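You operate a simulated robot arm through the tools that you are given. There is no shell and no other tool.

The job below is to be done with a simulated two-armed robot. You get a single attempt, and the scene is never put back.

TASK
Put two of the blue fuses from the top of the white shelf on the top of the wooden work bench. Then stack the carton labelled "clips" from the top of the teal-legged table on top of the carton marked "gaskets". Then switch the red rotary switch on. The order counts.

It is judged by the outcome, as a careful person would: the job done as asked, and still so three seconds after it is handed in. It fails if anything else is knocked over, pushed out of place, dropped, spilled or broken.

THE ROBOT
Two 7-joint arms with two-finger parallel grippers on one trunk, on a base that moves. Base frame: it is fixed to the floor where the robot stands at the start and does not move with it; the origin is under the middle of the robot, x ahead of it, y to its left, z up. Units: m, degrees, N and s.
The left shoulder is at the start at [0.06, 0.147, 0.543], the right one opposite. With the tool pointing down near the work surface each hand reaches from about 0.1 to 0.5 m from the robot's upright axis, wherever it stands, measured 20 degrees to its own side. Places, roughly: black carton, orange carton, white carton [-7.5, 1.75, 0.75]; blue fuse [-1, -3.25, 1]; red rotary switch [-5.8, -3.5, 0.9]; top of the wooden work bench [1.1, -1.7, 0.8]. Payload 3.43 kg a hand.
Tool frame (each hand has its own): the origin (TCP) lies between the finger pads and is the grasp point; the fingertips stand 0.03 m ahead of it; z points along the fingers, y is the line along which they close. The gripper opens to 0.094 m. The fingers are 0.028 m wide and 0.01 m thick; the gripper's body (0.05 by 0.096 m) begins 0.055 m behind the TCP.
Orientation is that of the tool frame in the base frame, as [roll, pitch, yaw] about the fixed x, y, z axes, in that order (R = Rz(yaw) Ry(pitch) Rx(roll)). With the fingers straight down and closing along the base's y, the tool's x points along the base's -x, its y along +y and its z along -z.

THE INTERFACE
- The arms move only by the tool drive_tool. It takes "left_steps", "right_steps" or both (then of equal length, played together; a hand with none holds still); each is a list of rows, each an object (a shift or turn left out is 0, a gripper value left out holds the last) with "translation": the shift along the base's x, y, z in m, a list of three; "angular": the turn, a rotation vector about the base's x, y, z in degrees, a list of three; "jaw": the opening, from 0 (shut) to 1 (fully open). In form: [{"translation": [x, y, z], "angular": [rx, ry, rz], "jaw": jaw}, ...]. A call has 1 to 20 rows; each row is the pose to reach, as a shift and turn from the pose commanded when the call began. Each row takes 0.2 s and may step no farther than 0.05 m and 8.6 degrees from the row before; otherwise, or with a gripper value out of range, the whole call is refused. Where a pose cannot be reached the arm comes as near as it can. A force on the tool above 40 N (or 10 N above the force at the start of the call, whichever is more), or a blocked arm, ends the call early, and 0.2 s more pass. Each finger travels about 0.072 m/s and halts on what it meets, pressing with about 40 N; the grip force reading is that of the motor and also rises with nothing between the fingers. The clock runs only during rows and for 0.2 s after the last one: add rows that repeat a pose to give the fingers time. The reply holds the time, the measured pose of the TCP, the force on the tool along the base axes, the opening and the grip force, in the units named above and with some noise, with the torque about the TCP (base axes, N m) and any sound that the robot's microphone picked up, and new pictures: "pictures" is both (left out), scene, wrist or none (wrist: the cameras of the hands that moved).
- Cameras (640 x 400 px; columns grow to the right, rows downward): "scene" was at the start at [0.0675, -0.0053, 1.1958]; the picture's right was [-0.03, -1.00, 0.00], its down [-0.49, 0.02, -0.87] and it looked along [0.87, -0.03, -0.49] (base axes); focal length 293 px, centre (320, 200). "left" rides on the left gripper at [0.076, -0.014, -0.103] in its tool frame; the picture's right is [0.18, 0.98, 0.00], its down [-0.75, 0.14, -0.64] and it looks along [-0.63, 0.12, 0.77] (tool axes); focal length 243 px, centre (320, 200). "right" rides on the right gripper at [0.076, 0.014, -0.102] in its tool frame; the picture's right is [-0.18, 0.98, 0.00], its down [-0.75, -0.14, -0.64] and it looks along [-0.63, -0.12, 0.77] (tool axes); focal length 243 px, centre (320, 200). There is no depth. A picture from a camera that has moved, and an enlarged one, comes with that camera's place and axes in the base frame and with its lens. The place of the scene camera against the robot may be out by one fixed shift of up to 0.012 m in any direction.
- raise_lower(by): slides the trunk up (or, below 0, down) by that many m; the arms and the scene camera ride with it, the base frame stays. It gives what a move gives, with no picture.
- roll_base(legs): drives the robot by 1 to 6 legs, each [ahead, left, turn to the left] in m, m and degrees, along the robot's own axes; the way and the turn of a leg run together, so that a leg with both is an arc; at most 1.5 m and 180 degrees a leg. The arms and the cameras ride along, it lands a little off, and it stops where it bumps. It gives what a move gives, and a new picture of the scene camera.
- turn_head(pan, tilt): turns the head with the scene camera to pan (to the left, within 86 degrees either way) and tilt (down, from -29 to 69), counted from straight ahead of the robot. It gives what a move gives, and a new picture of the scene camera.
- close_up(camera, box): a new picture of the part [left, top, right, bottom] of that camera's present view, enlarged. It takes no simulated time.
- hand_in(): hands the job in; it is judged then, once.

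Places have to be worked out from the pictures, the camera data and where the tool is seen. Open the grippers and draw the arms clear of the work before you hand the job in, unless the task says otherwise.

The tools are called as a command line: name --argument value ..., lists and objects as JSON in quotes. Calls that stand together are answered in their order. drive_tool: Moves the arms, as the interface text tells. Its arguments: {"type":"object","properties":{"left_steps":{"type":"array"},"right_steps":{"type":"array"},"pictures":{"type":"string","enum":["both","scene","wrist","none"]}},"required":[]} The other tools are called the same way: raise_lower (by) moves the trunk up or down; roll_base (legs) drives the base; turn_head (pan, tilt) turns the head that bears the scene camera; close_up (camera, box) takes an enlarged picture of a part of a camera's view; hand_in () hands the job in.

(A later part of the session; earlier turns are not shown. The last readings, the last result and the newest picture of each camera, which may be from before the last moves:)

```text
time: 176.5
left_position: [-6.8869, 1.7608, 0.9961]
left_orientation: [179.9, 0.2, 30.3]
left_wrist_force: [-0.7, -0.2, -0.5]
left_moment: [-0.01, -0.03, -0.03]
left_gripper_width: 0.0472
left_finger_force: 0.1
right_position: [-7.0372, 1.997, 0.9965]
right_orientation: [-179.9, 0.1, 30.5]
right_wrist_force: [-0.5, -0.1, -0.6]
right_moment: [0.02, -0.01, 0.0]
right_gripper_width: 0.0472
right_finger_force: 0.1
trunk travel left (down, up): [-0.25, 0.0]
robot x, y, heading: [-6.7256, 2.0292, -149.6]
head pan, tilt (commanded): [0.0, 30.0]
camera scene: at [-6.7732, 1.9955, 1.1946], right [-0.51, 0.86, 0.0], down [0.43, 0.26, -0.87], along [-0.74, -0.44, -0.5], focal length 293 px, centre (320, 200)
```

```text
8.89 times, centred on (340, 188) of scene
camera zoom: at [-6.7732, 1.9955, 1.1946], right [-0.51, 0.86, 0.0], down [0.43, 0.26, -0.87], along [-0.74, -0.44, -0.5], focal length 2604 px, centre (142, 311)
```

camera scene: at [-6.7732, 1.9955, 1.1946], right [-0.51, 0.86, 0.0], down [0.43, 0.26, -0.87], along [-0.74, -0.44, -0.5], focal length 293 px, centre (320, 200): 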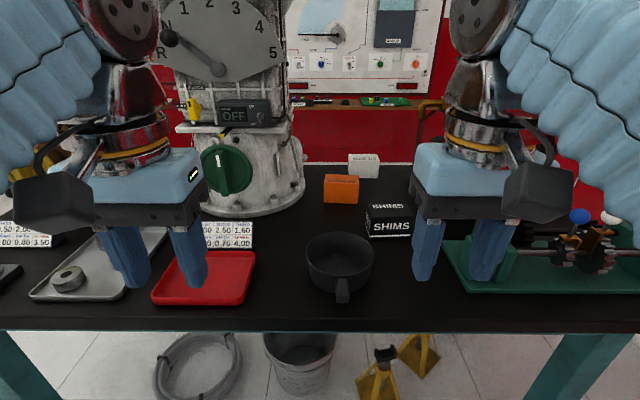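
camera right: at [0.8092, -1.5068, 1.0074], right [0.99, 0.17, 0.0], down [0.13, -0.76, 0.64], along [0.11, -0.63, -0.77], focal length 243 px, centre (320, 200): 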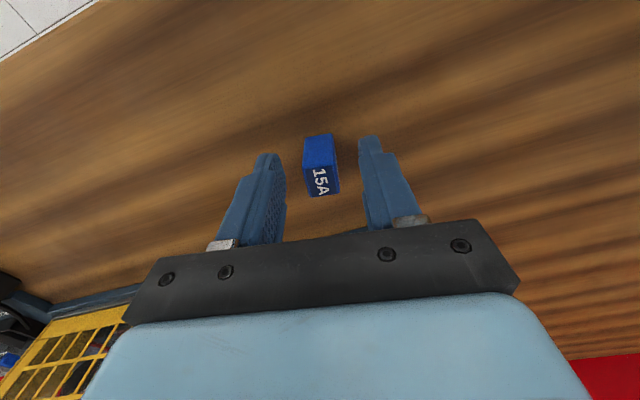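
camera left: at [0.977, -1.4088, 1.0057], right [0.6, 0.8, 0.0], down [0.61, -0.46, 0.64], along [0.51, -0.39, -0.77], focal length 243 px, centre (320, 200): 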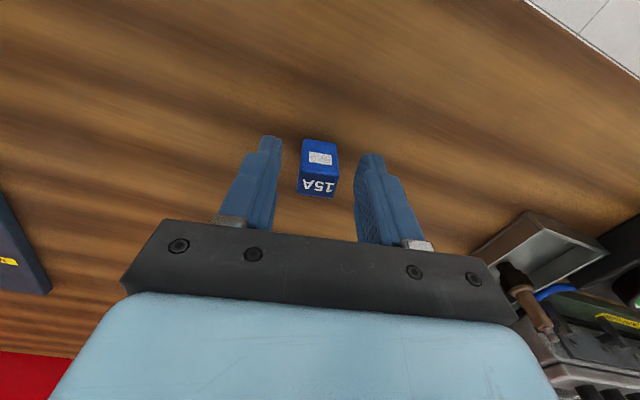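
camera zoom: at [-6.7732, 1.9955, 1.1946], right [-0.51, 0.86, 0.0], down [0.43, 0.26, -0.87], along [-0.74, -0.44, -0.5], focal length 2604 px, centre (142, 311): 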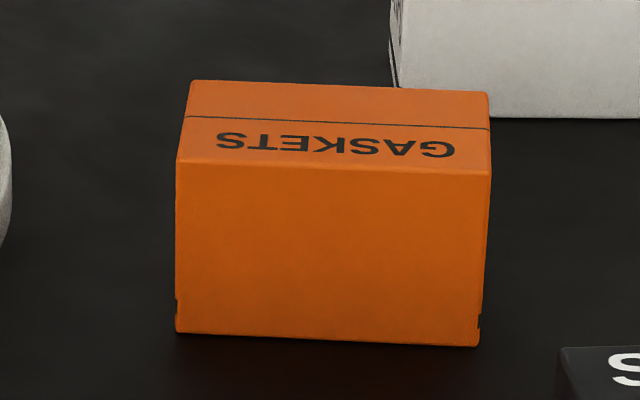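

Finer measurement puts both cartons near 0.10×0.06×0.065 m, so they can be gripped across their short side. From this side they're out of vertical reach, so I must get behind the table; I look left and right for a way around.

turn_head --pan 65 --tilt 20

turn_head --pan -50 --tilt 20

turn_head --pan 25 --tilt 10

```text
time: 177.8
left_position: [-6.8867, 1.7594, 0.9961]
left_orientation: [-180.0, 0.0, 30.3]
left_wrist_force: [-0.4, -0.2, 1.4]
left_moment: [0.02, -0.01, -0.01]
left_gripper_width: 0.0468
left_finger_force: 0.0
right_position: [-7.0371, 1.9965, 0.9952]
right_orientation: [179.9, 0.1, 30.5]
right_wrist_force: [0.2, -0.2, -0.5]
right_moment: [0.01, -0.02, 0.02]
right_gripper_width: 0.0469
right_finger_force: 0.1
trunk travel left (down, up): [-0.25, 0.0]
robot x, y, heading: [-6.7287, 2.0269, -149.3]
head pan, tilt (commanded): [65.0, 20.0]
camera scene: at [-6.6863, 1.9491, 1.2106], right [-0.99, -0.1, 0.0], down [-0.03, 0.34, -0.94], along [0.09, -0.94, -0.34], focal length 293 px, centre (320, 200)
```

scene: 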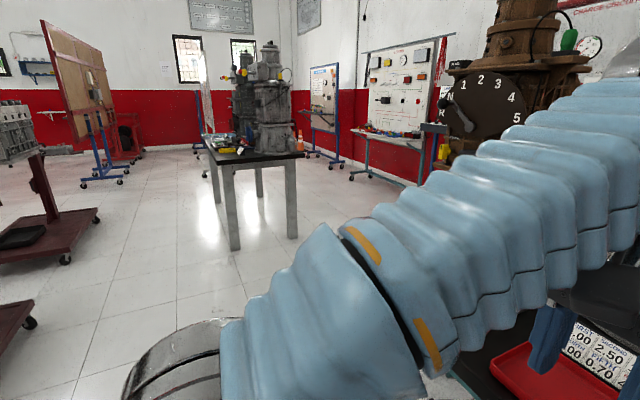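

```text
time: 179.8
left_position: [-6.8872, 1.7611, 0.9963]
left_orientation: [-179.9, 0.0, 30.3]
left_wrist_force: [0.0, -0.1, -0.3]
left_moment: [0.02, 0.01, 0.0]
left_gripper_width: 0.047
left_finger_force: 0.0
right_position: [-7.0374, 1.9973, 0.9977]
right_orientation: [180.0, 0.2, 30.5]
right_wrist_force: [-0.1, 0.2, -0.2]
right_moment: [0.0, 0.02, 0.0]
right_gripper_width: 0.047
right_finger_force: 0.0
trunk travel left (down, up): [-0.25, 0.0]
robot x, y, heading: [-6.727, 2.0294, -149.2]
head pan, tilt (commanded): [-50.0, 20.0]
camera scene: at [-6.7835, 2.0724, 1.2106], right [0.33, 0.94, 0.0], down [0.32, -0.11, -0.94], along [-0.89, 0.31, -0.34], focal length 293 px, centre (320, 200)
```

scene: 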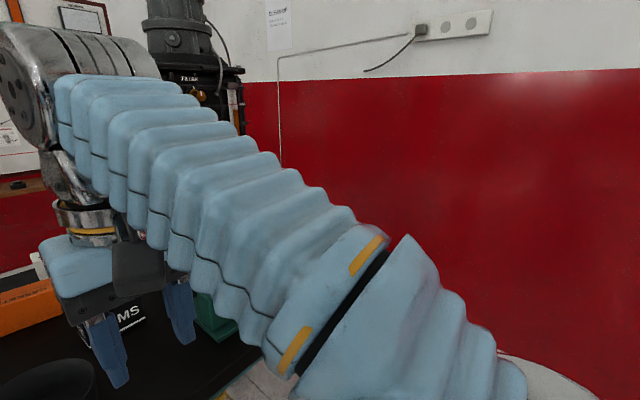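

```text
time: 181.2
left_position: [-6.8867, 1.7603, 0.9959]
left_orientation: [179.9, 0.2, 30.4]
left_wrist_force: [-0.1, -0.4, -0.2]
left_moment: [-0.01, -0.05, 0.0]
left_gripper_width: 0.047
left_finger_force: 0.0
right_position: [-7.0366, 1.9971, 0.9978]
right_orientation: [179.9, 0.1, 30.5]
right_wrist_force: [0.2, -0.8, -0.2]
right_moment: [0.02, -0.03, 0.0]
right_gripper_width: 0.0471
right_finger_force: 0.0
trunk travel left (down, up): [-0.25, 0.0]
robot x, y, heading: [-6.7306, 2.0272, -149.1]
head pan, tilt (commanded): [25.0, 10.0]
camera scene: at [-6.7479, 1.9649, 1.2269], right [-0.83, 0.56, 0.0], down [0.1, 0.14, -0.98], along [-0.55, -0.81, -0.17], focal length 293 px, centre (320, 200)
```

scene: 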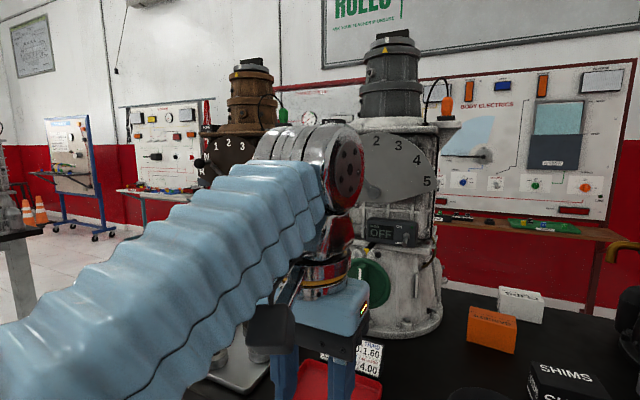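

The floor to the left of the table is clear (a grey-legged table only begins ~1.5 m farther), and the racks behind stand ~1.3 m off the table's rear edge. I strafe left past the table end, then drive forward past it.

turn_head --pan 0 --tilt 25

roll_base --legs '[[0, 0.75, -0.4], [0, 0.72, 0]]'

```text
time: 182.1
left_position: [-6.8868, 1.76, 0.9964]
left_orientation: [180.0, 0.1, 30.3]
left_wrist_force: [-1.2, -0.1, 0.2]
left_moment: [0.02, -0.03, 0.03]
left_gripper_width: 0.0468
left_finger_force: 0.1
right_position: [-7.0357, 1.9959, 0.9971]
right_orientation: [-179.9, 0.2, 30.5]
right_wrist_force: [0.1, 0.2, 0.1]
right_moment: [0.02, -0.02, -0.03]
right_gripper_width: 0.0467
right_finger_force: 0.0
trunk travel left (down, up): [-0.25, 0.0]
robot x, y, heading: [-6.7282, 2.0279, -149.2]
head pan, tilt (commanded): [0.0, 25.0]
camera scene: at [-6.7747, 1.9946, 1.2026], right [-0.51, 0.86, 0.0], down [0.36, 0.22, -0.91], along [-0.78, -0.46, -0.42], focal length 293 px, centre (320, 200)
```

scene: 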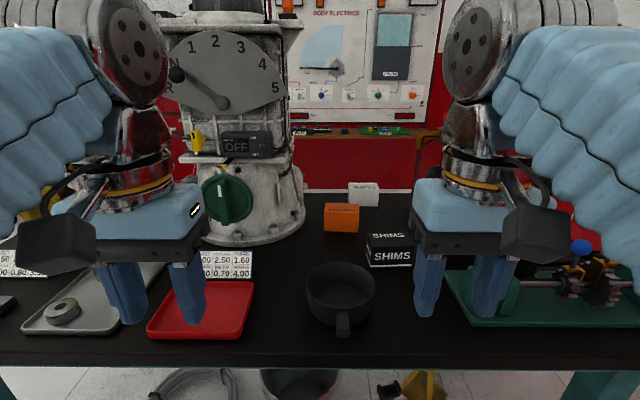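

```text
time: 189.6
left_position: [-6.1501, 0.5245, 0.9958]
left_orientation: [180.0, 0.1, 30.4]
left_wrist_force: [0.1, -0.2, 0.6]
left_moment: [0.0, 0.02, -0.03]
left_gripper_width: 0.0471
left_finger_force: 0.1
right_position: [-6.2995, 0.7605, 0.9966]
right_orientation: [180.0, 0.2, 30.5]
right_wrist_force: [-0.1, 1.1, 0.1]
right_moment: [0.01, -0.02, 0.04]
right_gripper_width: 0.0472
right_finger_force: 0.1
trunk travel left (down, up): [-0.25, 0.0]
robot x, y, heading: [-5.9935, 0.7957, -149.4]
head pan, tilt (commanded): [0.0, 25.0]
camera scene: at [-6.0385, 0.7584, 1.2025], right [-0.51, 0.86, 0.0], down [0.36, 0.22, -0.91], along [-0.78, -0.46, -0.42], focal length 293 px, centre (320, 200)
```

scene: 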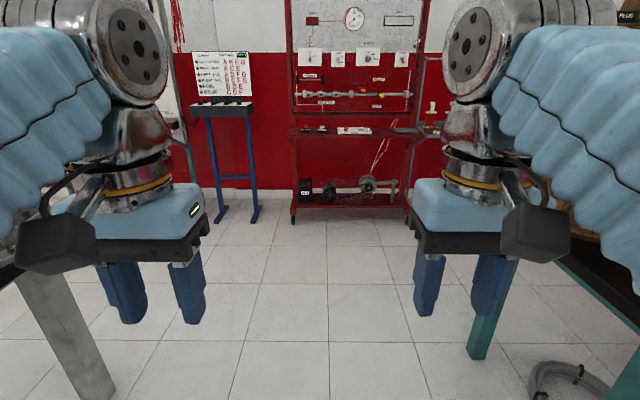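

I'm beside the table's left end; ahead the rack begins ~2.1 m away and the grey table leg is 0.9 m to the left. I drive ahead 1.5 m and turn around to face back toward the table's rear side.

roll_base --legs '[[1.48, 0, -0.6], [0, 0, 90], [0, 0, 90]]'

```text
time: 204.5
left_position: [-7.0982, 0.3202, 0.9949]
left_orientation: [179.9, 0.1, -151.8]
left_wrist_force: [-0.3, 1.1, 0.4]
left_moment: [0.02, 0.0, 0.02]
left_gripper_width: 0.0471
left_finger_force: 0.1
right_position: [-6.9586, 0.077, 0.9979]
right_orientation: [-180.0, 0.0, -151.7]
right_wrist_force: [-0.6, 0.7, 0.9]
right_moment: [0.0, -0.01, 0.01]
right_gripper_width: 0.0471
right_finger_force: 0.0
trunk travel left (down, up): [-0.25, 0.0]
robot x, y, heading: [-7.2667, 0.0598, 28.4]
head pan, tilt (commanded): [0.0, 25.0]
camera scene: at [-7.207, 0.0851, 1.2025], right [0.48, -0.88, 0.0], down [-0.37, -0.2, -0.91], along [0.8, 0.43, -0.42], focal length 293 px, centre (320, 200)
```

scene: 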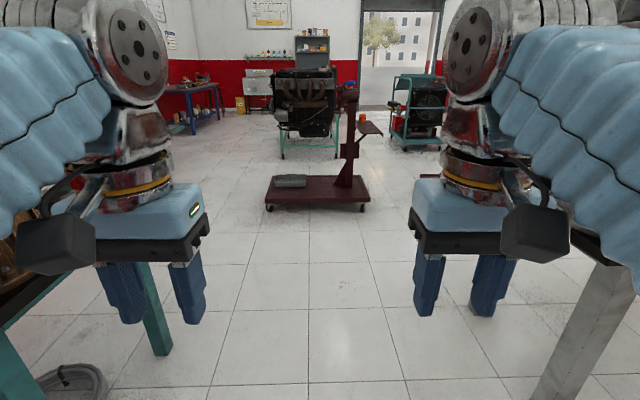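

I'm behind the table line facing back (heading 28°). I look left along the strip behind the table before strafing into it.

turn_head --pan 75 --tilt 30

turn_head --pan 45 --tilt 25

```text
time: 206.0
left_position: [-7.0988, 0.319, 0.9957]
left_orientation: [-179.9, 0.1, -151.8]
left_wrist_force: [0.0, 0.1, 0.2]
left_moment: [-0.02, 0.01, -0.01]
left_gripper_width: 0.0468
left_finger_force: 0.0
right_position: [-6.9588, 0.0782, 0.9981]
right_orientation: [-180.0, 0.2, -151.7]
right_wrist_force: [-0.1, -0.4, 0.4]
right_moment: [0.01, -0.02, -0.03]
right_gripper_width: 0.0471
right_finger_force: 0.0
trunk travel left (down, up): [-0.25, 0.0]
robot x, y, heading: [-7.2686, 0.0576, 28.5]
head pan, tilt (commanded): [75.0, 30.0]
camera scene: at [-7.3091, 0.1289, 1.1946], right [0.97, 0.23, 0.0], down [0.12, -0.49, -0.87], along [-0.2, 0.84, -0.5], focal length 293 px, centre (320, 200)
```

scene: 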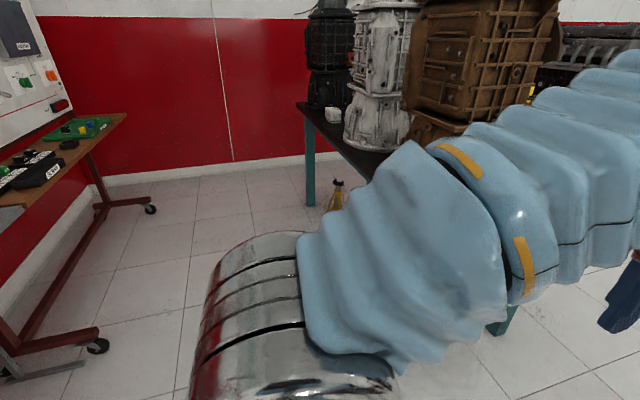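

```text
time: 206.9
left_position: [-7.1001, 0.3187, 0.9955]
left_orientation: [180.0, 0.1, -151.9]
left_wrist_force: [0.0, 0.5, -0.7]
left_moment: [-0.03, 0.0, -0.05]
left_gripper_width: 0.0471
left_finger_force: 0.1
right_position: [-6.9581, 0.0773, 0.9978]
right_orientation: [-180.0, 0.1, -151.8]
right_wrist_force: [-0.6, -0.1, 0.5]
right_moment: [0.02, 0.01, 0.03]
right_gripper_width: 0.0471
right_finger_force: 0.1
trunk travel left (down, up): [-0.25, 0.0]
robot x, y, heading: [-7.2658, 0.0576, 28.6]
head pan, tilt (commanded): [45.0, 25.0]
camera scene: at [-7.2619, 0.1294, 1.2025], right [0.96, -0.28, 0.0], down [-0.12, -0.41, -0.91], along [0.26, 0.87, -0.42], focal length 293 px, centre (320, 200)
```

scene: 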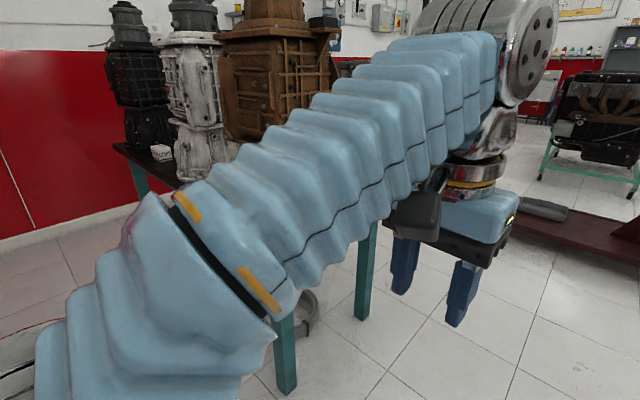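

The strip behind the table is clear: rack feet at a≈6.97, table rear edge ≈5.83. I back up 0.12 m, square up to heading 30° and strafe left to get behind the cartons.

roll_base --legs '[[-0.12, 0, 1.5], [0, 0.8, 0]]'

turn_head --pan 0 --tilt 30

```text
time: 212.1
left_position: [-7.6138, 0.9557, 0.9958]
left_orientation: [179.9, 0.1, -150.1]
left_wrist_force: [-0.3, 0.0, -0.1]
left_moment: [-0.01, -0.01, 0.02]
left_gripper_width: 0.0469
left_finger_force: 0.0
right_position: [-7.4648, 0.718, 0.9976]
right_orientation: [-180.0, 0.2, -149.9]
right_wrist_force: [0.1, 0.7, -0.1]
right_moment: [0.01, 0.02, -0.01]
right_gripper_width: 0.047
right_finger_force: 0.2
trunk travel left (down, up): [-0.25, 0.0]
robot x, y, heading: [-7.7733, 0.6913, 30.0]
head pan, tilt (commanded): [45.0, 25.0]
camera scene: at [-7.7706, 0.7599, 1.2025], right [0.97, -0.25, 0.0], down [-0.11, -0.41, -0.91], along [0.23, 0.88, -0.42], focal length 293 px, centre (320, 200)
```

scene: 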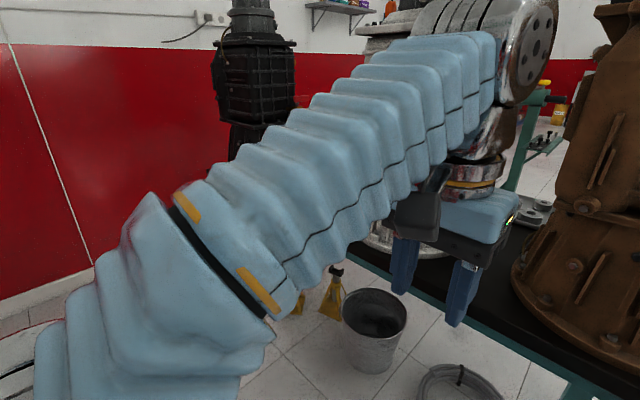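

```text
time: 213.2
left_position: [-7.6145, 0.9546, 0.996]
left_orientation: [180.0, 0.0, -150.0]
left_wrist_force: [0.0, 0.2, 0.4]
left_moment: [-0.02, -0.02, 0.0]
left_gripper_width: 0.0471
left_finger_force: 0.1
right_position: [-7.4657, 0.7178, 0.998]
right_orientation: [-179.9, 0.2, -149.9]
right_wrist_force: [-0.3, 0.5, -0.1]
right_moment: [-0.01, -0.02, -0.02]
right_gripper_width: 0.047
right_finger_force: 0.0
trunk travel left (down, up): [-0.25, 0.0]
robot x, y, heading: [-7.7747, 0.6854, 30.3]
head pan, tilt (commanded): [0.0, 30.0]
camera scene: at [-7.7159, 0.7166, 1.1946], right [0.51, -0.86, 0.0], down [-0.43, -0.25, -0.87], along [0.75, 0.44, -0.5], focal length 293 px, centre (320, 200)
```

scene: 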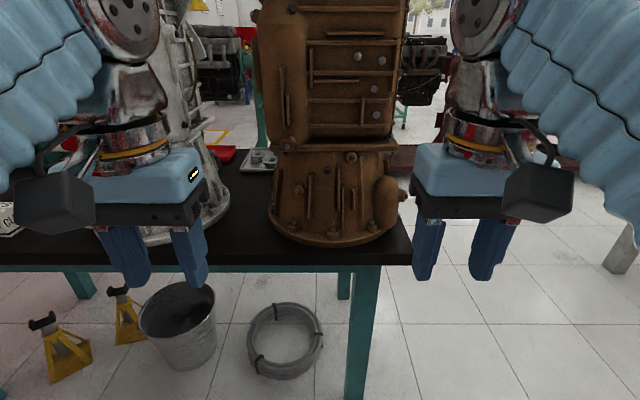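

I can see the clips carton at the far left (10,220). I strafe left another 0.75 m to bring it in front.

roll_base --legs '[[0, 0.75, -0.2]]'

close_up --camera "scene" --box '[220, 140, 420, 265]'

```text
time: 217.3
left_position: [-7.9949, 1.6096, 0.9954]
left_orientation: [-179.9, 0.1, -150.3]
left_wrist_force: [1.1, 0.1, 0.3]
left_moment: [0.02, -0.01, 0.0]
left_gripper_width: 0.0467
left_finger_force: 0.1
right_position: [-7.8461, 1.3714, 0.9972]
right_orientation: [-180.0, 0.0, -150.2]
right_wrist_force: [-0.2, 0.6, -0.2]
right_moment: [0.01, 0.01, -0.02]
right_gripper_width: 0.0472
right_finger_force: 0.1
trunk travel left (down, up): [-0.25, 0.0]
robot x, y, heading: [-8.1579, 1.3439, 30.2]
head pan, tilt (commanded): [0.0, 30.0]
camera scene: at [-8.0972, 1.3707, 1.1946], right [0.5, -0.87, 0.0], down [-0.43, -0.25, -0.87], along [0.75, 0.43, -0.5], focal length 293 px, centre (320, 200)
```

scene: 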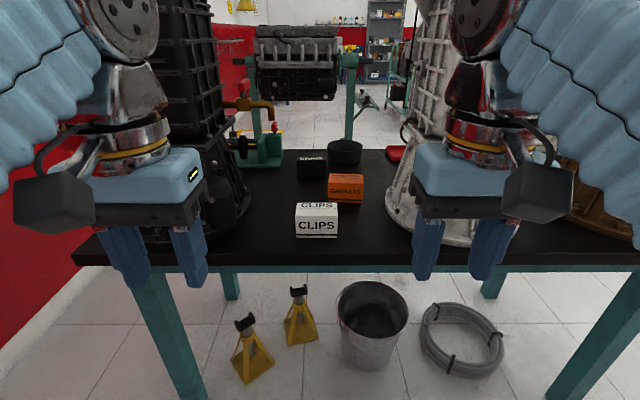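

```text
3.20 times, centred on (320, 202) of scene
camera zoom: at [-8.0972, 1.3707, 1.1946], right [0.5, -0.87, 0.0], down [-0.43, -0.25, -0.87], along [0.75, 0.43, -0.5], focal length 937 px, centre (320, 192)
```

zoom: 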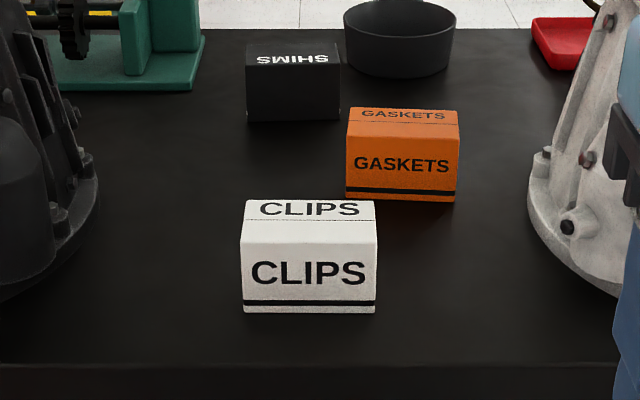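

From behind, CLIPS is nearest, with GASKETS just beyond to its right, between the black and white gearboxes. I shift 0.11 m left, draw the idle left hand back, and turn the open right hand 90° clockwise so it can close across the carton's short side.

roll_base --legs '[[0, 0.11, -0.2]]'

drive_tool --left_steps '[{"translation": [-0.02, -0.012, 0]}, {"translation": [-0.045, -0.026, 0]}, {"translation": [-0.07, -0.04, 0]}, {"translation": [-0.095, -0.055, 0]}, {"translation": [-0.12, -0.07, 0]}, {"translation": [-0.133, -0.077, 0]}, {"translation": [-0.133, -0.077, 0]}, {"translation": [-0.133, -0.077, 0]}, {"translation": [-0.133, -0.077, 0]}, {"translation": [-0.133, -0.077, 0]}, {"translation": [-0.133, -0.077, 0]}]' --right_steps '[{"angular": [0, 0, -8.2], "jaw": 1.0}, {"angular": [0, 0, -16.4], "jaw": 1.0}, {"angular": [0, 0, -24.6], "jaw": 1.0}, {"angular": [0, 0, -32.8], "jaw": 1.0}, {"angular": [0, 0, -41], "jaw": 1.0}, {"angular": [0, 0, -49.2], "jaw": 1.0}, {"angular": [0, 0, -57.4], "jaw": 1.0}, {"angular": [0, 0, -65.6], "jaw": 1.0}, {"angular": [0, 0, -73.8], "jaw": 1.0}, {"angular": [0, 0, -82], "jaw": 1.0}, {"angular": [0, 0, -90], "jaw": 1.0}]'

```text
time: 218.5
left_position: [-8.05, 1.7035, 0.9963]
left_orientation: [179.9, 0.1, -150.5]
left_wrist_force: [0.3, 0.5, -0.9]
left_moment: [-0.01, 0.03, -0.01]
left_gripper_width: 0.0467
left_finger_force: 0.1
right_position: [-7.902, 1.4645, 0.9981]
right_orientation: [-179.9, 0.2, -150.4]
right_wrist_force: [-0.6, -0.1, 0.3]
right_moment: [0.05, 0.02, 0.0]
right_gripper_width: 0.047
right_finger_force: 0.0
trunk travel left (down, up): [-0.25, 0.0]
robot x, y, heading: [-8.2159, 1.4328, 29.9]
head pan, tilt (commanded): [0.0, 30.0]
camera scene: at [-8.1521, 1.4659, 1.1946], right [0.5, -0.87, 0.0], down [-0.43, -0.25, -0.87], along [0.75, 0.43, -0.5], focal length 293 px, centre (320, 200)
```

scene: 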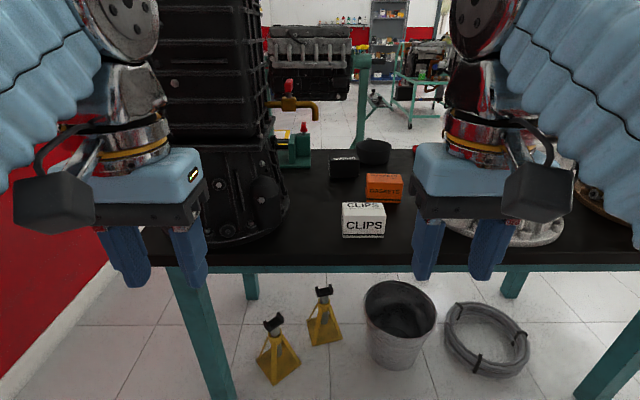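

```text
time: 220.9
left_position: [-8.1463, 1.6307, 0.9642]
left_orientation: [-179.6, 0.1, -150.5]
left_wrist_force: [0.7, -0.2, -0.3]
left_moment: [-0.02, -0.01, -0.01]
left_gripper_width: 0.0472
left_finger_force: 0.0
left hand out of reach, approached as far as the arm can: row 1, 2, 3, 4, 5, 6, 7, 8, 9, 10, 11
right_position: [-7.9028, 1.466, 0.9971]
right_orientation: [-179.9, 0.1, 119.4]
right_wrist_force: [0.5, 0.1, -0.2]
right_moment: [0.01, 0.01, -0.02]
right_gripper_width: 0.094
right_finger_force: 0.1
trunk travel left (down, up): [-0.25, 0.0]
robot x, y, heading: [-8.2103, 1.4385, 30.0]
head pan, tilt (commanded): [0.0, 30.0]
camera scene: at [-8.1523, 1.4662, 1.1946], right [0.5, -0.87, 0.0], down [-0.43, -0.25, -0.87], along [0.75, 0.43, -0.5], focal length 293 px, centre (320, 200)
camera right: at [-7.9267, 1.5387, 1.1007], right [0.95, 0.32, 0.0], down [0.25, -0.72, 0.64], along [0.21, -0.61, -0.77], focal length 243 px, centre (320, 200)
camera left: at [-8.2059, 1.5816, 1.0675], right [-0.64, 0.77, -0.01], down [0.58, 0.5, 0.64], along [0.5, 0.41, -0.77], focal length 243 px, centre (320, 200)
```

scene: 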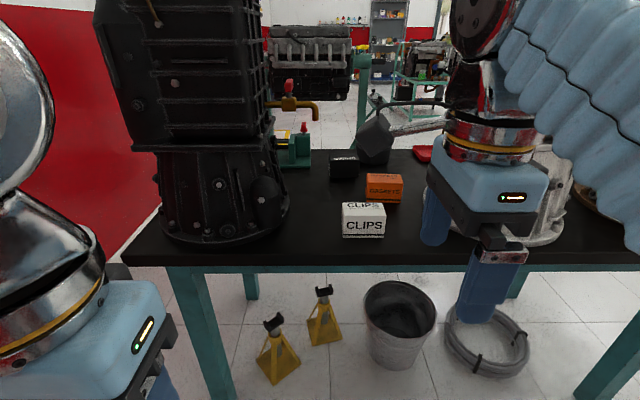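
right: 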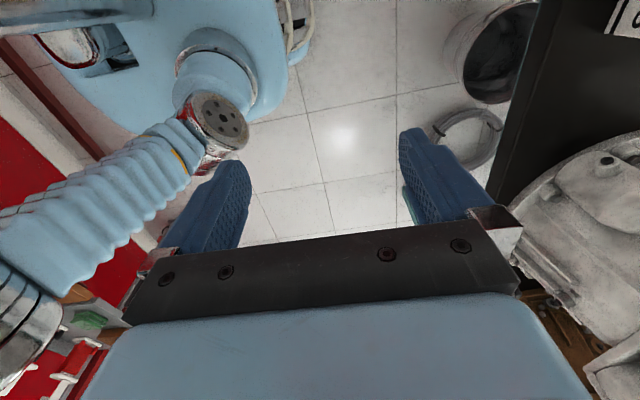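
left: 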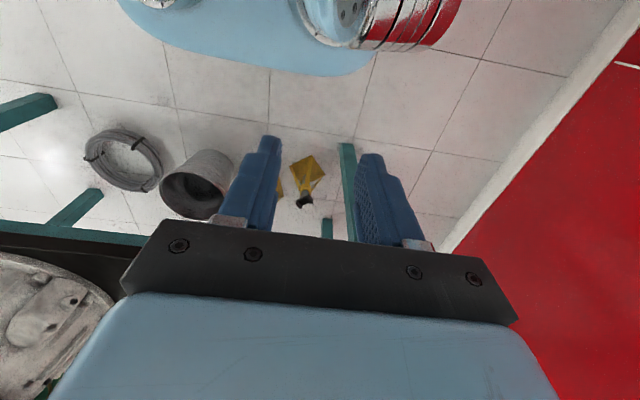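

The right hand is turned and open; the left is drawn back. Base front is about 0.28 m ahead of the axis, and the yellow jack stands under the table are ~0.68 m away, so I advance in two parts: first 0.2 m, then re-measure.

roll_base --legs '[[0.2, 0, 0]]'

close_up --camera "scene" --box '[300, 160, 460, 300]'

```text
time: 222.5
left_position: [-7.9737, 1.7295, 0.9657]
left_orientation: [-179.6, 0.1, -150.5]
left_wrist_force: [-0.3, -0.7, 0.4]
left_moment: [0.01, 0.0, 0.03]
left_gripper_width: 0.0468
left_finger_force: 0.0
right_position: [-7.7313, 1.564, 0.997]
right_orientation: [180.0, 0.2, 119.7]
right_wrist_force: [0.1, 0.7, 0.7]
right_moment: [0.01, -0.01, 0.02]
right_gripper_width: 0.0939
right_finger_force: 0.0
trunk travel left (down, up): [-0.25, 0.0]
robot x, y, heading: [-8.0386, 1.5344, 30.0]
head pan, tilt (commanded): [0.0, 30.0]
camera scene: at [-7.9808, 1.5649, 1.1946], right [0.5, -0.87, 0.0], down [-0.43, -0.25, -0.87], along [0.75, 0.43, -0.5], focal length 293 px, centre (320, 200)
```

scene: 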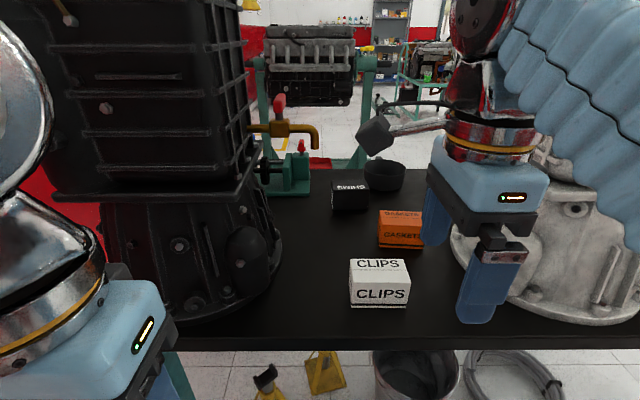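

```text
2.86 times, centred on (380, 230) of scene
camera zoom: at [-7.9808, 1.5649, 1.1946], right [0.5, -0.87, 0.0], down [-0.43, -0.25, -0.87], along [0.75, 0.43, -0.5], focal length 837 px, centre (149, 114)
```

zoom: 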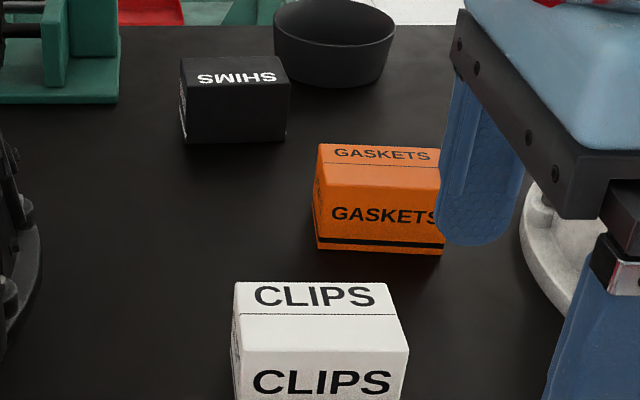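

Two views agree: table top z≈0.776, CLIPS centre near (-7.611, 1.661), GASKETS near (-7.432, 1.676), cartons about 0.098×0.058×0.061. I advance another 0.10 m, which brings both within reach while keeping clear of the jack stands below.

roll_base --legs '[[0.1, 0, 0]]'

close_up --camera "right" --box '[0, 0, 640, 400]'

```text
time: 223.6
left_position: [-7.8845, 1.78, 0.9646]
left_orientation: [-179.6, 0.1, -150.7]
left_wrist_force: [-0.1, 0.7, 0.3]
left_moment: [0.03, -0.03, 0.01]
left_gripper_width: 0.0472
left_finger_force: 0.1
right_position: [-7.642, 1.6151, 0.9979]
right_orientation: [180.0, 0.1, 119.5]
right_wrist_force: [0.4, -0.7, 0.1]
right_moment: [0.01, 0.02, 0.0]
right_gripper_width: 0.0939
right_finger_force: 0.0
trunk travel left (down, up): [-0.25, 0.0]
robot x, y, heading: [-7.951, 1.5864, 29.6]
head pan, tilt (commanded): [0.0, 30.0]
camera scene: at [-7.8918, 1.6159, 1.1946], right [0.5, -0.87, 0.0], down [-0.43, -0.25, -0.87], along [0.75, 0.43, -0.5], focal length 293 px, centre (320, 200)
```

scene: 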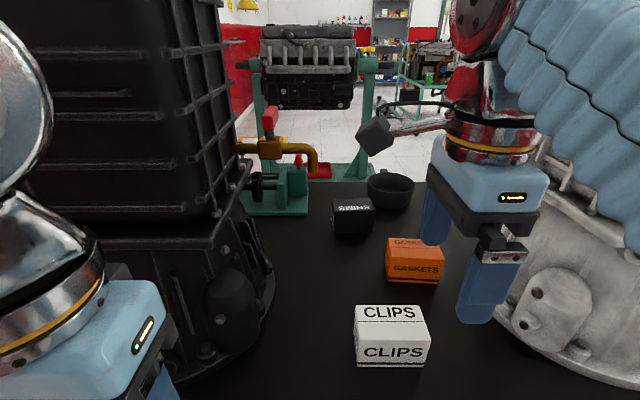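

```text
1.00 times, centred on (320, 200) of right (not enlarged: the box is as wide or as high as the picture)
camera zoom: at [-7.6664, 1.6882, 1.1008], right [0.95, 0.32, 0.0], down [0.25, -0.72, 0.64], along [0.21, -0.61, -0.77], focal length 243 px, centre (320, 200)
```

zoom: 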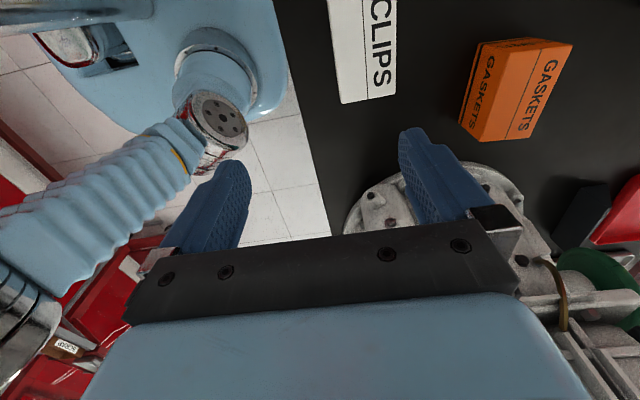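

The wrist view shows CLIPS and GASKETS ahead-left of the fingers. I zoom to pin down the clips carton's corners.

close_up --camera "right" --box '[290, 0, 450, 115]'

close_up --camera "scene" --box '[330, 220, 470, 380]'

```text
3.48 times, centred on (370, 58) of right
camera zoom: at [-7.6664, 1.6882, 1.1008], right [0.95, 0.32, 0.0], down [0.25, -0.72, 0.64], along [0.21, -0.61, -0.77], focal length 844 px, centre (146, 696)
```

zoom: 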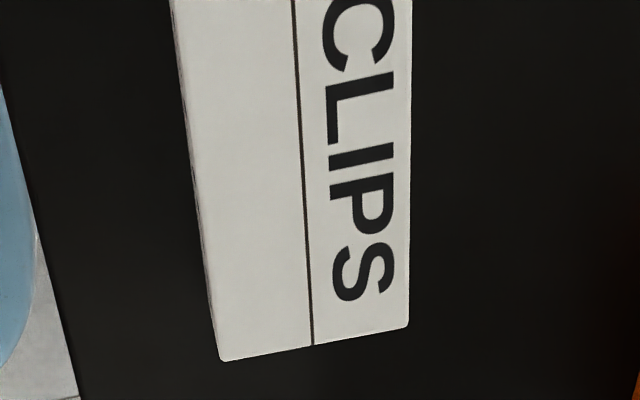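

```text
2.50 times, centred on (400, 300) of scene
camera zoom: at [-7.8918, 1.6159, 1.1946], right [0.5, -0.87, 0.0], down [-0.43, -0.25, -0.87], along [0.75, 0.43, -0.5], focal length 732 px, centre (120, -50)
```

zoom: 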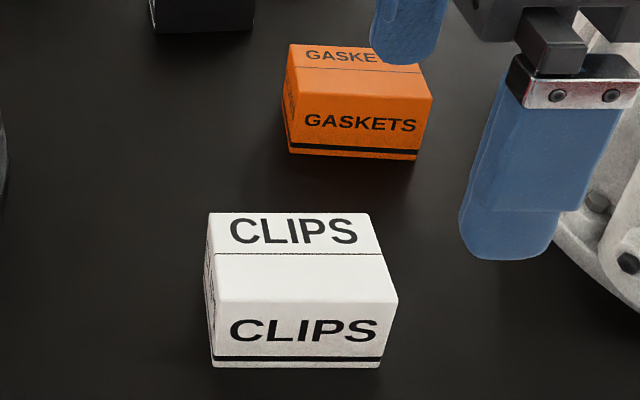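

The carton's short edge runs at azimuth ≈28.5°, matching the finger closing direction. Its centre comes out near (-7.613, 1.665), so I move the right hand above it, still high.

drive_tool --right_steps '[{"translation": [0.015, 0.025, 0]}, {"translation": [0.029, 0.05, 0]}, {"translation": [0.029, 0.05, 0]}]'

close_up --camera "right" --box '[230, 30, 450, 180]'

```text
time: 224.4
left_position: [-7.884, 1.7803, 0.9653]
left_orientation: [-179.6, 0.0, -150.7]
left_wrist_force: [0.4, -0.2, 0.6]
left_moment: [0.0, 0.0, 0.02]
left_gripper_width: 0.0472
left_finger_force: 0.1
right_position: [-7.6127, 1.6651, 0.9971]
right_orientation: [-180.0, 0.0, 119.5]
right_wrist_force: [0.8, -0.1, -0.1]
right_moment: [0.0, 0.03, 0.01]
right_gripper_width: 0.094
right_finger_force: 0.0
trunk travel left (down, up): [-0.25, 0.0]
robot x, y, heading: [-7.95, 1.5861, 29.7]
head pan, tilt (commanded): [0.0, 30.0]
camera scene: at [-7.8914, 1.6161, 1.1945], right [0.5, -0.87, 0.0], down [-0.43, -0.25, -0.87], along [0.75, 0.43, -0.5], focal length 293 px, centre (320, 200)
camera right: at [-7.6368, 1.7391, 1.1014], right [0.95, 0.32, 0.0], down [0.25, -0.72, 0.64], along [0.21, -0.61, -0.77], focal length 243 px, centre (320, 200)
```

scene: 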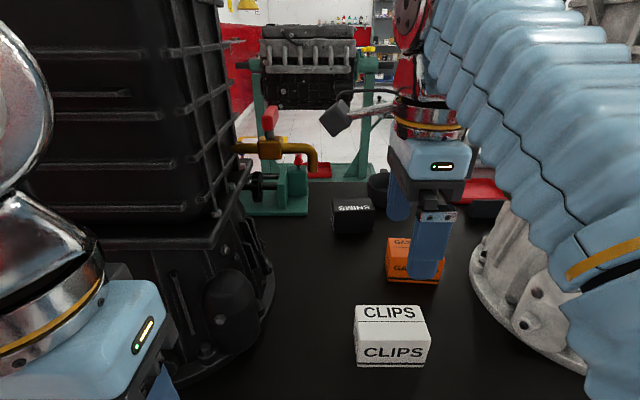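
right: 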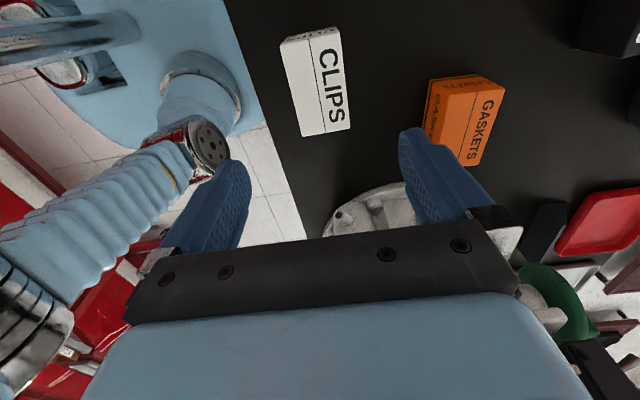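

```text
2.67 times, centred on (340, 105) of right
camera zoom: at [-7.6368, 1.7391, 1.1014], right [0.95, 0.32, 0.0], down [0.25, -0.72, 0.64], along [0.21, -0.61, -0.77], focal length 647 px, centre (267, 453)
```

zoom: 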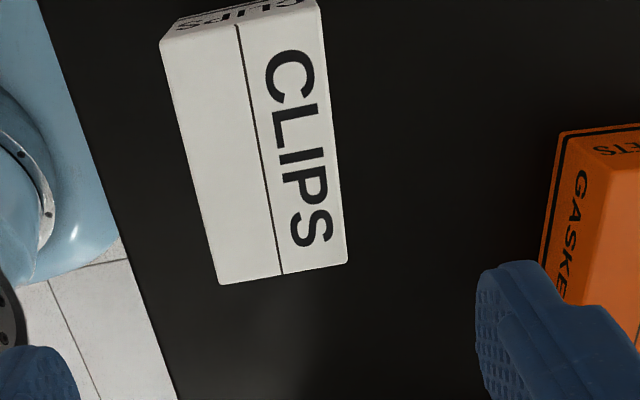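

The clips carton's centre comes out within 1.5 mm of the TCP in plan. I lower the right hand to z≈0.885, just above the carton, and check again.

drive_tool --right_steps '[{"translation": [-0.0005, 0.001, -0.04]}, {"translation": [-0.0005, 0.001, -0.08]}, {"translation": [-0.0005, 0.001, -0.112]}, {"translation": [-0.0005, 0.001, -0.112]}]'

close_up --camera "scene" --box '[300, 200, 500, 390]'

```text
time: 225.4
left_position: [-7.8853, 1.7815, 0.9657]
left_orientation: [-179.6, 0.1, -150.5]
left_wrist_force: [-0.8, 0.3, -0.8]
left_moment: [0.0, 0.04, 0.01]
left_gripper_width: 0.047
left_finger_force: 0.1
right_position: [-7.6128, 1.6671, 0.8861]
right_orientation: [180.0, 0.1, 119.4]
right_wrist_force: [-0.4, -0.5, -0.3]
right_moment: [0.03, 0.0, 0.01]
right_gripper_width: 0.0941
right_finger_force: 0.0
trunk travel left (down, up): [-0.25, 0.0]
robot x, y, heading: [-7.9514, 1.5895, 29.9]
head pan, tilt (commanded): [0.0, 30.0]
camera scene: at [-7.8915, 1.616, 1.1946], right [0.5, -0.87, 0.0], down [-0.43, -0.25, -0.87], along [0.75, 0.43, -0.5], focal length 293 px, centre (320, 200)
camera right: at [-7.6372, 1.7409, 0.9888], right [0.95, 0.32, 0.0], down [0.25, -0.72, 0.64], along [0.21, -0.61, -0.77], focal length 243 px, centre (320, 200)
```

scene: 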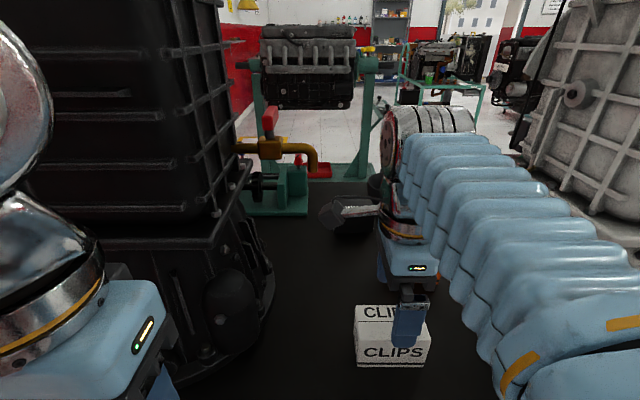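
right: 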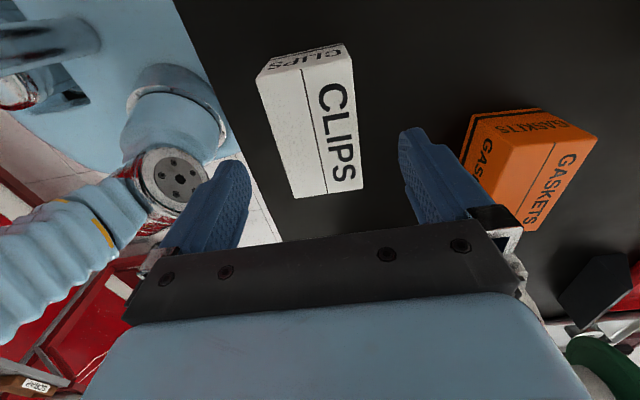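

```text
2.11 times, centred on (400, 295) of scene
camera zoom: at [-7.8915, 1.616, 1.1946], right [0.5, -0.87, 0.0], down [-0.43, -0.25, -0.87], along [0.75, 0.43, -0.5], focal length 617 px, centre (152, 0)
```

zoom: 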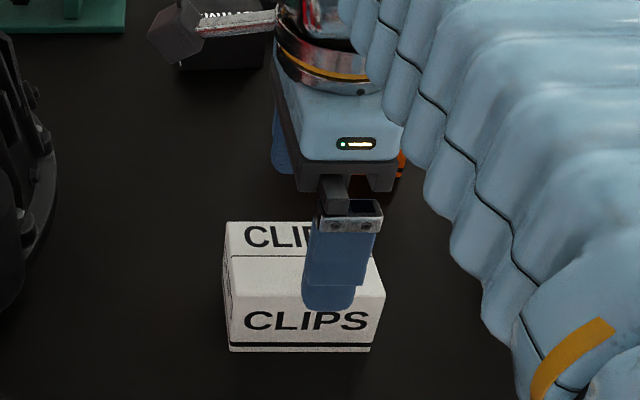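

The fingers straddle the carton with ~18 mm on each side; its top is near z≈0.83. I lower to z≈0.822 so the tips stop short of the table, with a 3 mm lateral correction.

drive_tool --right_steps '[{"translation": [-0.0015, 0.003, -0.03]}, {"translation": [-0.0015, 0.003, -0.055]}, {"translation": [-0.0015, 0.003, -0.064]}, {"translation": [-0.0015, 0.003, -0.064]}]'

close_up --camera "scene" --box '[300, 240, 500, 390]'

```text
time: 226.4
left_position: [-7.8846, 1.7811, 0.9645]
left_orientation: [-179.6, 0.0, -150.6]
left_wrist_force: [-0.8, 0.0, 0.6]
left_moment: [-0.01, 0.0, -0.01]
left_gripper_width: 0.0471
left_finger_force: 0.0
right_position: [-7.6147, 1.67, 0.8201]
right_orientation: [-180.0, 0.1, 119.5]
right_wrist_force: [0.7, 0.1, 0.1]
right_moment: [0.0, -0.01, 0.0]
right_gripper_width: 0.0939
right_finger_force: 0.2
trunk travel left (down, up): [-0.25, 0.0]
robot x, y, heading: [-7.9541, 1.5898, 29.9]
head pan, tilt (commanded): [0.0, 30.0]
camera scene: at [-7.8916, 1.616, 1.1946], right [0.5, -0.87, 0.0], down [-0.43, -0.25, -0.87], along [0.75, 0.43, -0.5], focal length 293 px, centre (320, 200)
camera right: at [-7.639, 1.7426, 0.9239], right [0.95, 0.32, 0.0], down [0.25, -0.72, 0.64], along [0.21, -0.61, -0.77], focal length 243 px, centre (320, 200)
```

scene: 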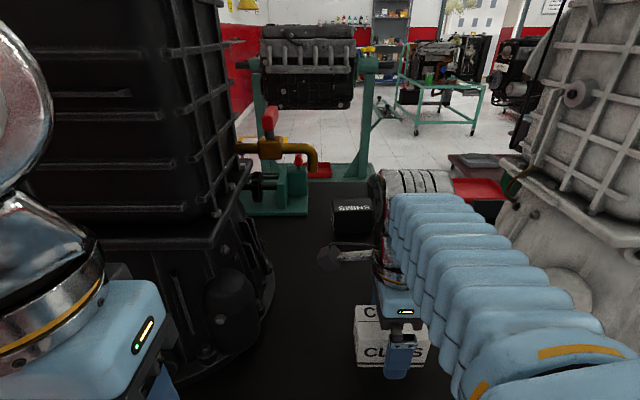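
right: 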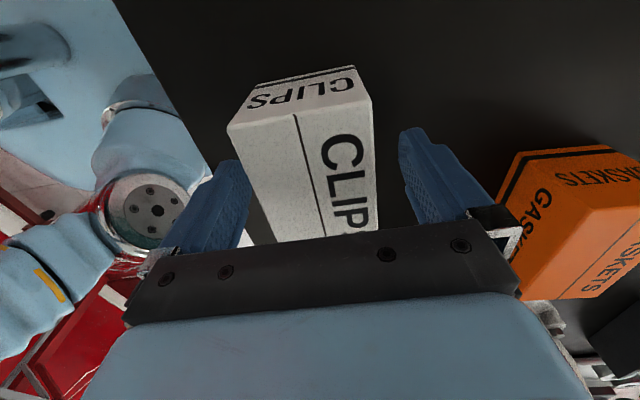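

```text
2.67 times, centred on (400, 315) of scene
camera zoom: at [-7.8916, 1.616, 1.1946], right [0.5, -0.87, 0.0], down [-0.43, -0.25, -0.87], along [0.75, 0.43, -0.5], focal length 781 px, centre (107, -107)
```

zoom: 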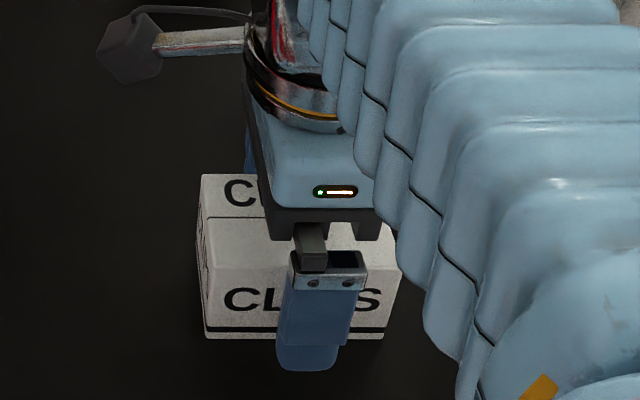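

No contact yet and the carton is between the fingers. I close the right gripper on the clips carton.

drive_tool --right_steps '[{"jaw": 0.8}, {"jaw": 0.6}, {"jaw": 0.45}, {"jaw": 0.4}, {"jaw": 0.4}]'

```text
time: 227.6
left_position: [-7.8847, 1.7811, 0.9648]
left_orientation: [-179.6, 0.2, -150.7]
left_wrist_force: [0.1, -0.2, 0.5]
left_moment: [-0.01, 0.04, -0.03]
left_gripper_width: 0.0473
left_finger_force: 0.1
right_position: [-7.6141, 1.6692, 0.82]
right_orientation: [179.9, 0.1, 119.5]
right_wrist_force: [-0.9, 0.7, 0.3]
right_moment: [0.0, -0.07, 0.04]
right_gripper_width: 0.0622
right_finger_force: 39.6
trunk travel left (down, up): [-0.25, 0.0]
robot x, y, heading: [-7.9516, 1.5907, 29.9]
head pan, tilt (commanded): [0.0, 30.0]
camera scene: at [-7.8915, 1.6161, 1.1945], right [0.5, -0.87, 0.0], down [-0.43, -0.25, -0.87], along [0.75, 0.43, -0.5], focal length 293 px, centre (320, 200)
camera right: at [-7.639, 1.7426, 0.9241], right [0.95, 0.32, 0.0], down [0.25, -0.72, 0.64], along [0.21, -0.61, -0.77], focal length 243 px, centre (320, 200)
```

scene: 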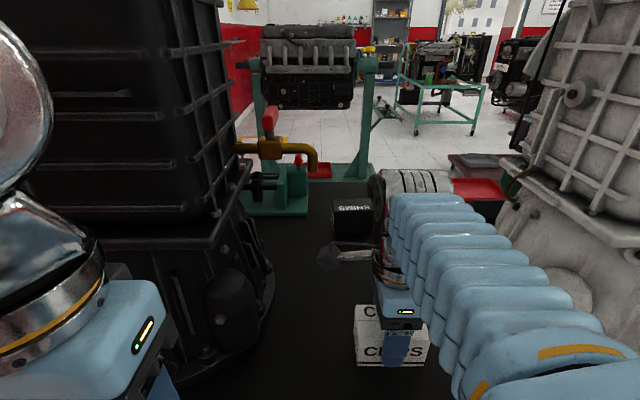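
right: 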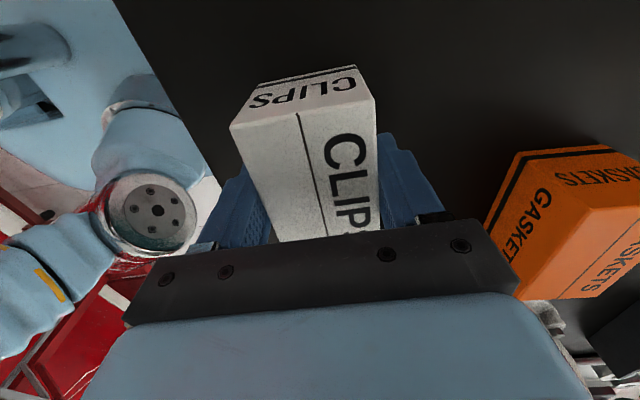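

The grip reads 0.062 m at 39.6 N, which rescales the carton to ~0.105×0.062×0.066 with its top near z≈0.81, so the fingers only hold its upper 2 cm. I open, lower 2.5 cm, and regrip deeper.

drive_tool --right_steps '[{"jaw": 0.8}, {"jaw": 0.9}, {"translation": [0, 0, -0.012], "jaw": 0.9}, {"translation": [0, 0, -0.025], "jaw": 0.9}, {"translation": [0, 0, -0.025], "jaw": 0.7}, {"translation": [0, 0, -0.025], "jaw": 0.5}, {"translation": [0, 0, -0.025], "jaw": 0.4}, {"translation": [0, 0, -0.025], "jaw": 0.4}]'

```text
time: 228.7
left_position: [-7.8853, 1.7811, 0.9661]
left_orientation: [-179.5, 0.3, -150.6]
left_wrist_force: [-0.4, 0.1, 0.7]
left_moment: [-0.02, 0.02, -0.04]
left_gripper_width: 0.0469
left_finger_force: 0.2
right_position: [-7.6155, 1.6692, 0.7988]
right_orientation: [179.9, 0.0, 119.4]
right_wrist_force: [-5.7, -3.6, 15.4]
right_moment: [-0.3, 0.78, 0.11]
right_gripper_width: 0.0696
right_finger_force: 3.2
trunk travel left (down, up): [-0.25, 0.0]
robot x, y, heading: [-7.9485, 1.5894, 29.8]
head pan, tilt (commanded): [0.0, 30.0]
stopped in row 5 (right hand): the force on the tool passed its limit at 47 N (the readings are from after the stop); the commanded pose is now the measured one
camera scene: at [-7.8926, 1.6156, 1.1949], right [0.5, -0.87, 0.0], down [-0.43, -0.25, -0.87], along [0.75, 0.43, -0.5], focal length 293 px, centre (320, 200)
camera right: at [-7.6401, 1.7422, 0.9036], right [0.95, 0.32, 0.0], down [0.25, -0.73, 0.64], along [0.21, -0.61, -0.77], focal length 243 px, centre (320, 200)
```

scene: 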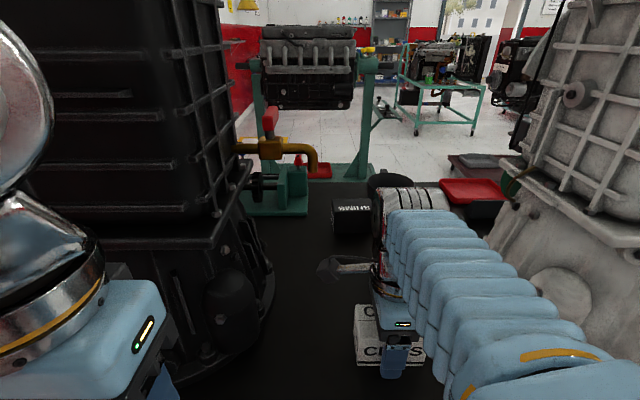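
right: 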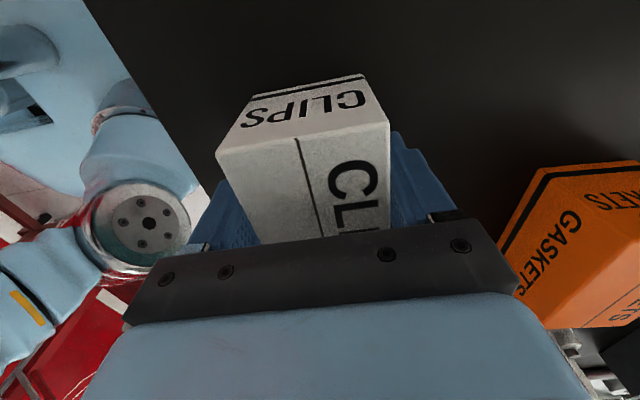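

The fingertips touched the table at TCP z≈0.799, so the top is near z≈0.769 after all. I raise 1.2 cm to free the tips, then close on the carton.

drive_tool --right_steps '[{"translation": [0, 0, 0.006], "jaw": 0.8}, {"translation": [0, 0, 0.012], "jaw": 0.8}, {"translation": [0, 0, 0.012], "jaw": 0.8}, {"translation": [0, 0, 0.012], "jaw": 0.6}, {"translation": [0, 0, 0.012], "jaw": 0.45}, {"translation": [0, 0, 0.012], "jaw": 0.4}, {"translation": [0, 0, 0.012], "jaw": 0.4}]' --pictures "wrist"

```text
time: 230.3
left_position: [-7.8848, 1.782, 0.9665]
left_orientation: [-179.6, 0.0, -150.7]
left_wrist_force: [-0.4, -0.1, -0.2]
left_moment: [-0.01, 0.03, -0.02]
left_gripper_width: 0.047
left_finger_force: 0.0
right_position: [-7.6131, 1.669, 0.8114]
right_orientation: [180.0, 0.1, 119.5]
right_wrist_force: [1.0, -1.3, 1.0]
right_moment: [-0.06, -0.03, 0.03]
right_gripper_width: 0.0621
right_finger_force: 40.0
trunk travel left (down, up): [-0.25, 0.0]
robot x, y, heading: [-7.9501, 1.5886, 29.8]
head pan, tilt (commanded): [0.0, 30.0]
camera right: at [-7.6388, 1.7421, 0.9143], right [0.95, 0.32, 0.0], down [0.25, -0.72, 0.64], along [0.21, -0.61, -0.77], focal length 243 px, centre (320, 200)
```

right: 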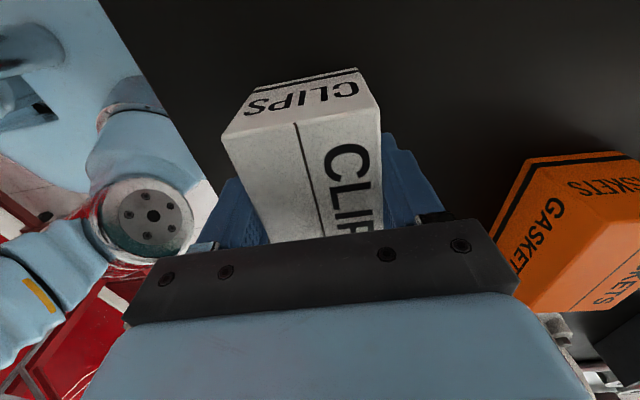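

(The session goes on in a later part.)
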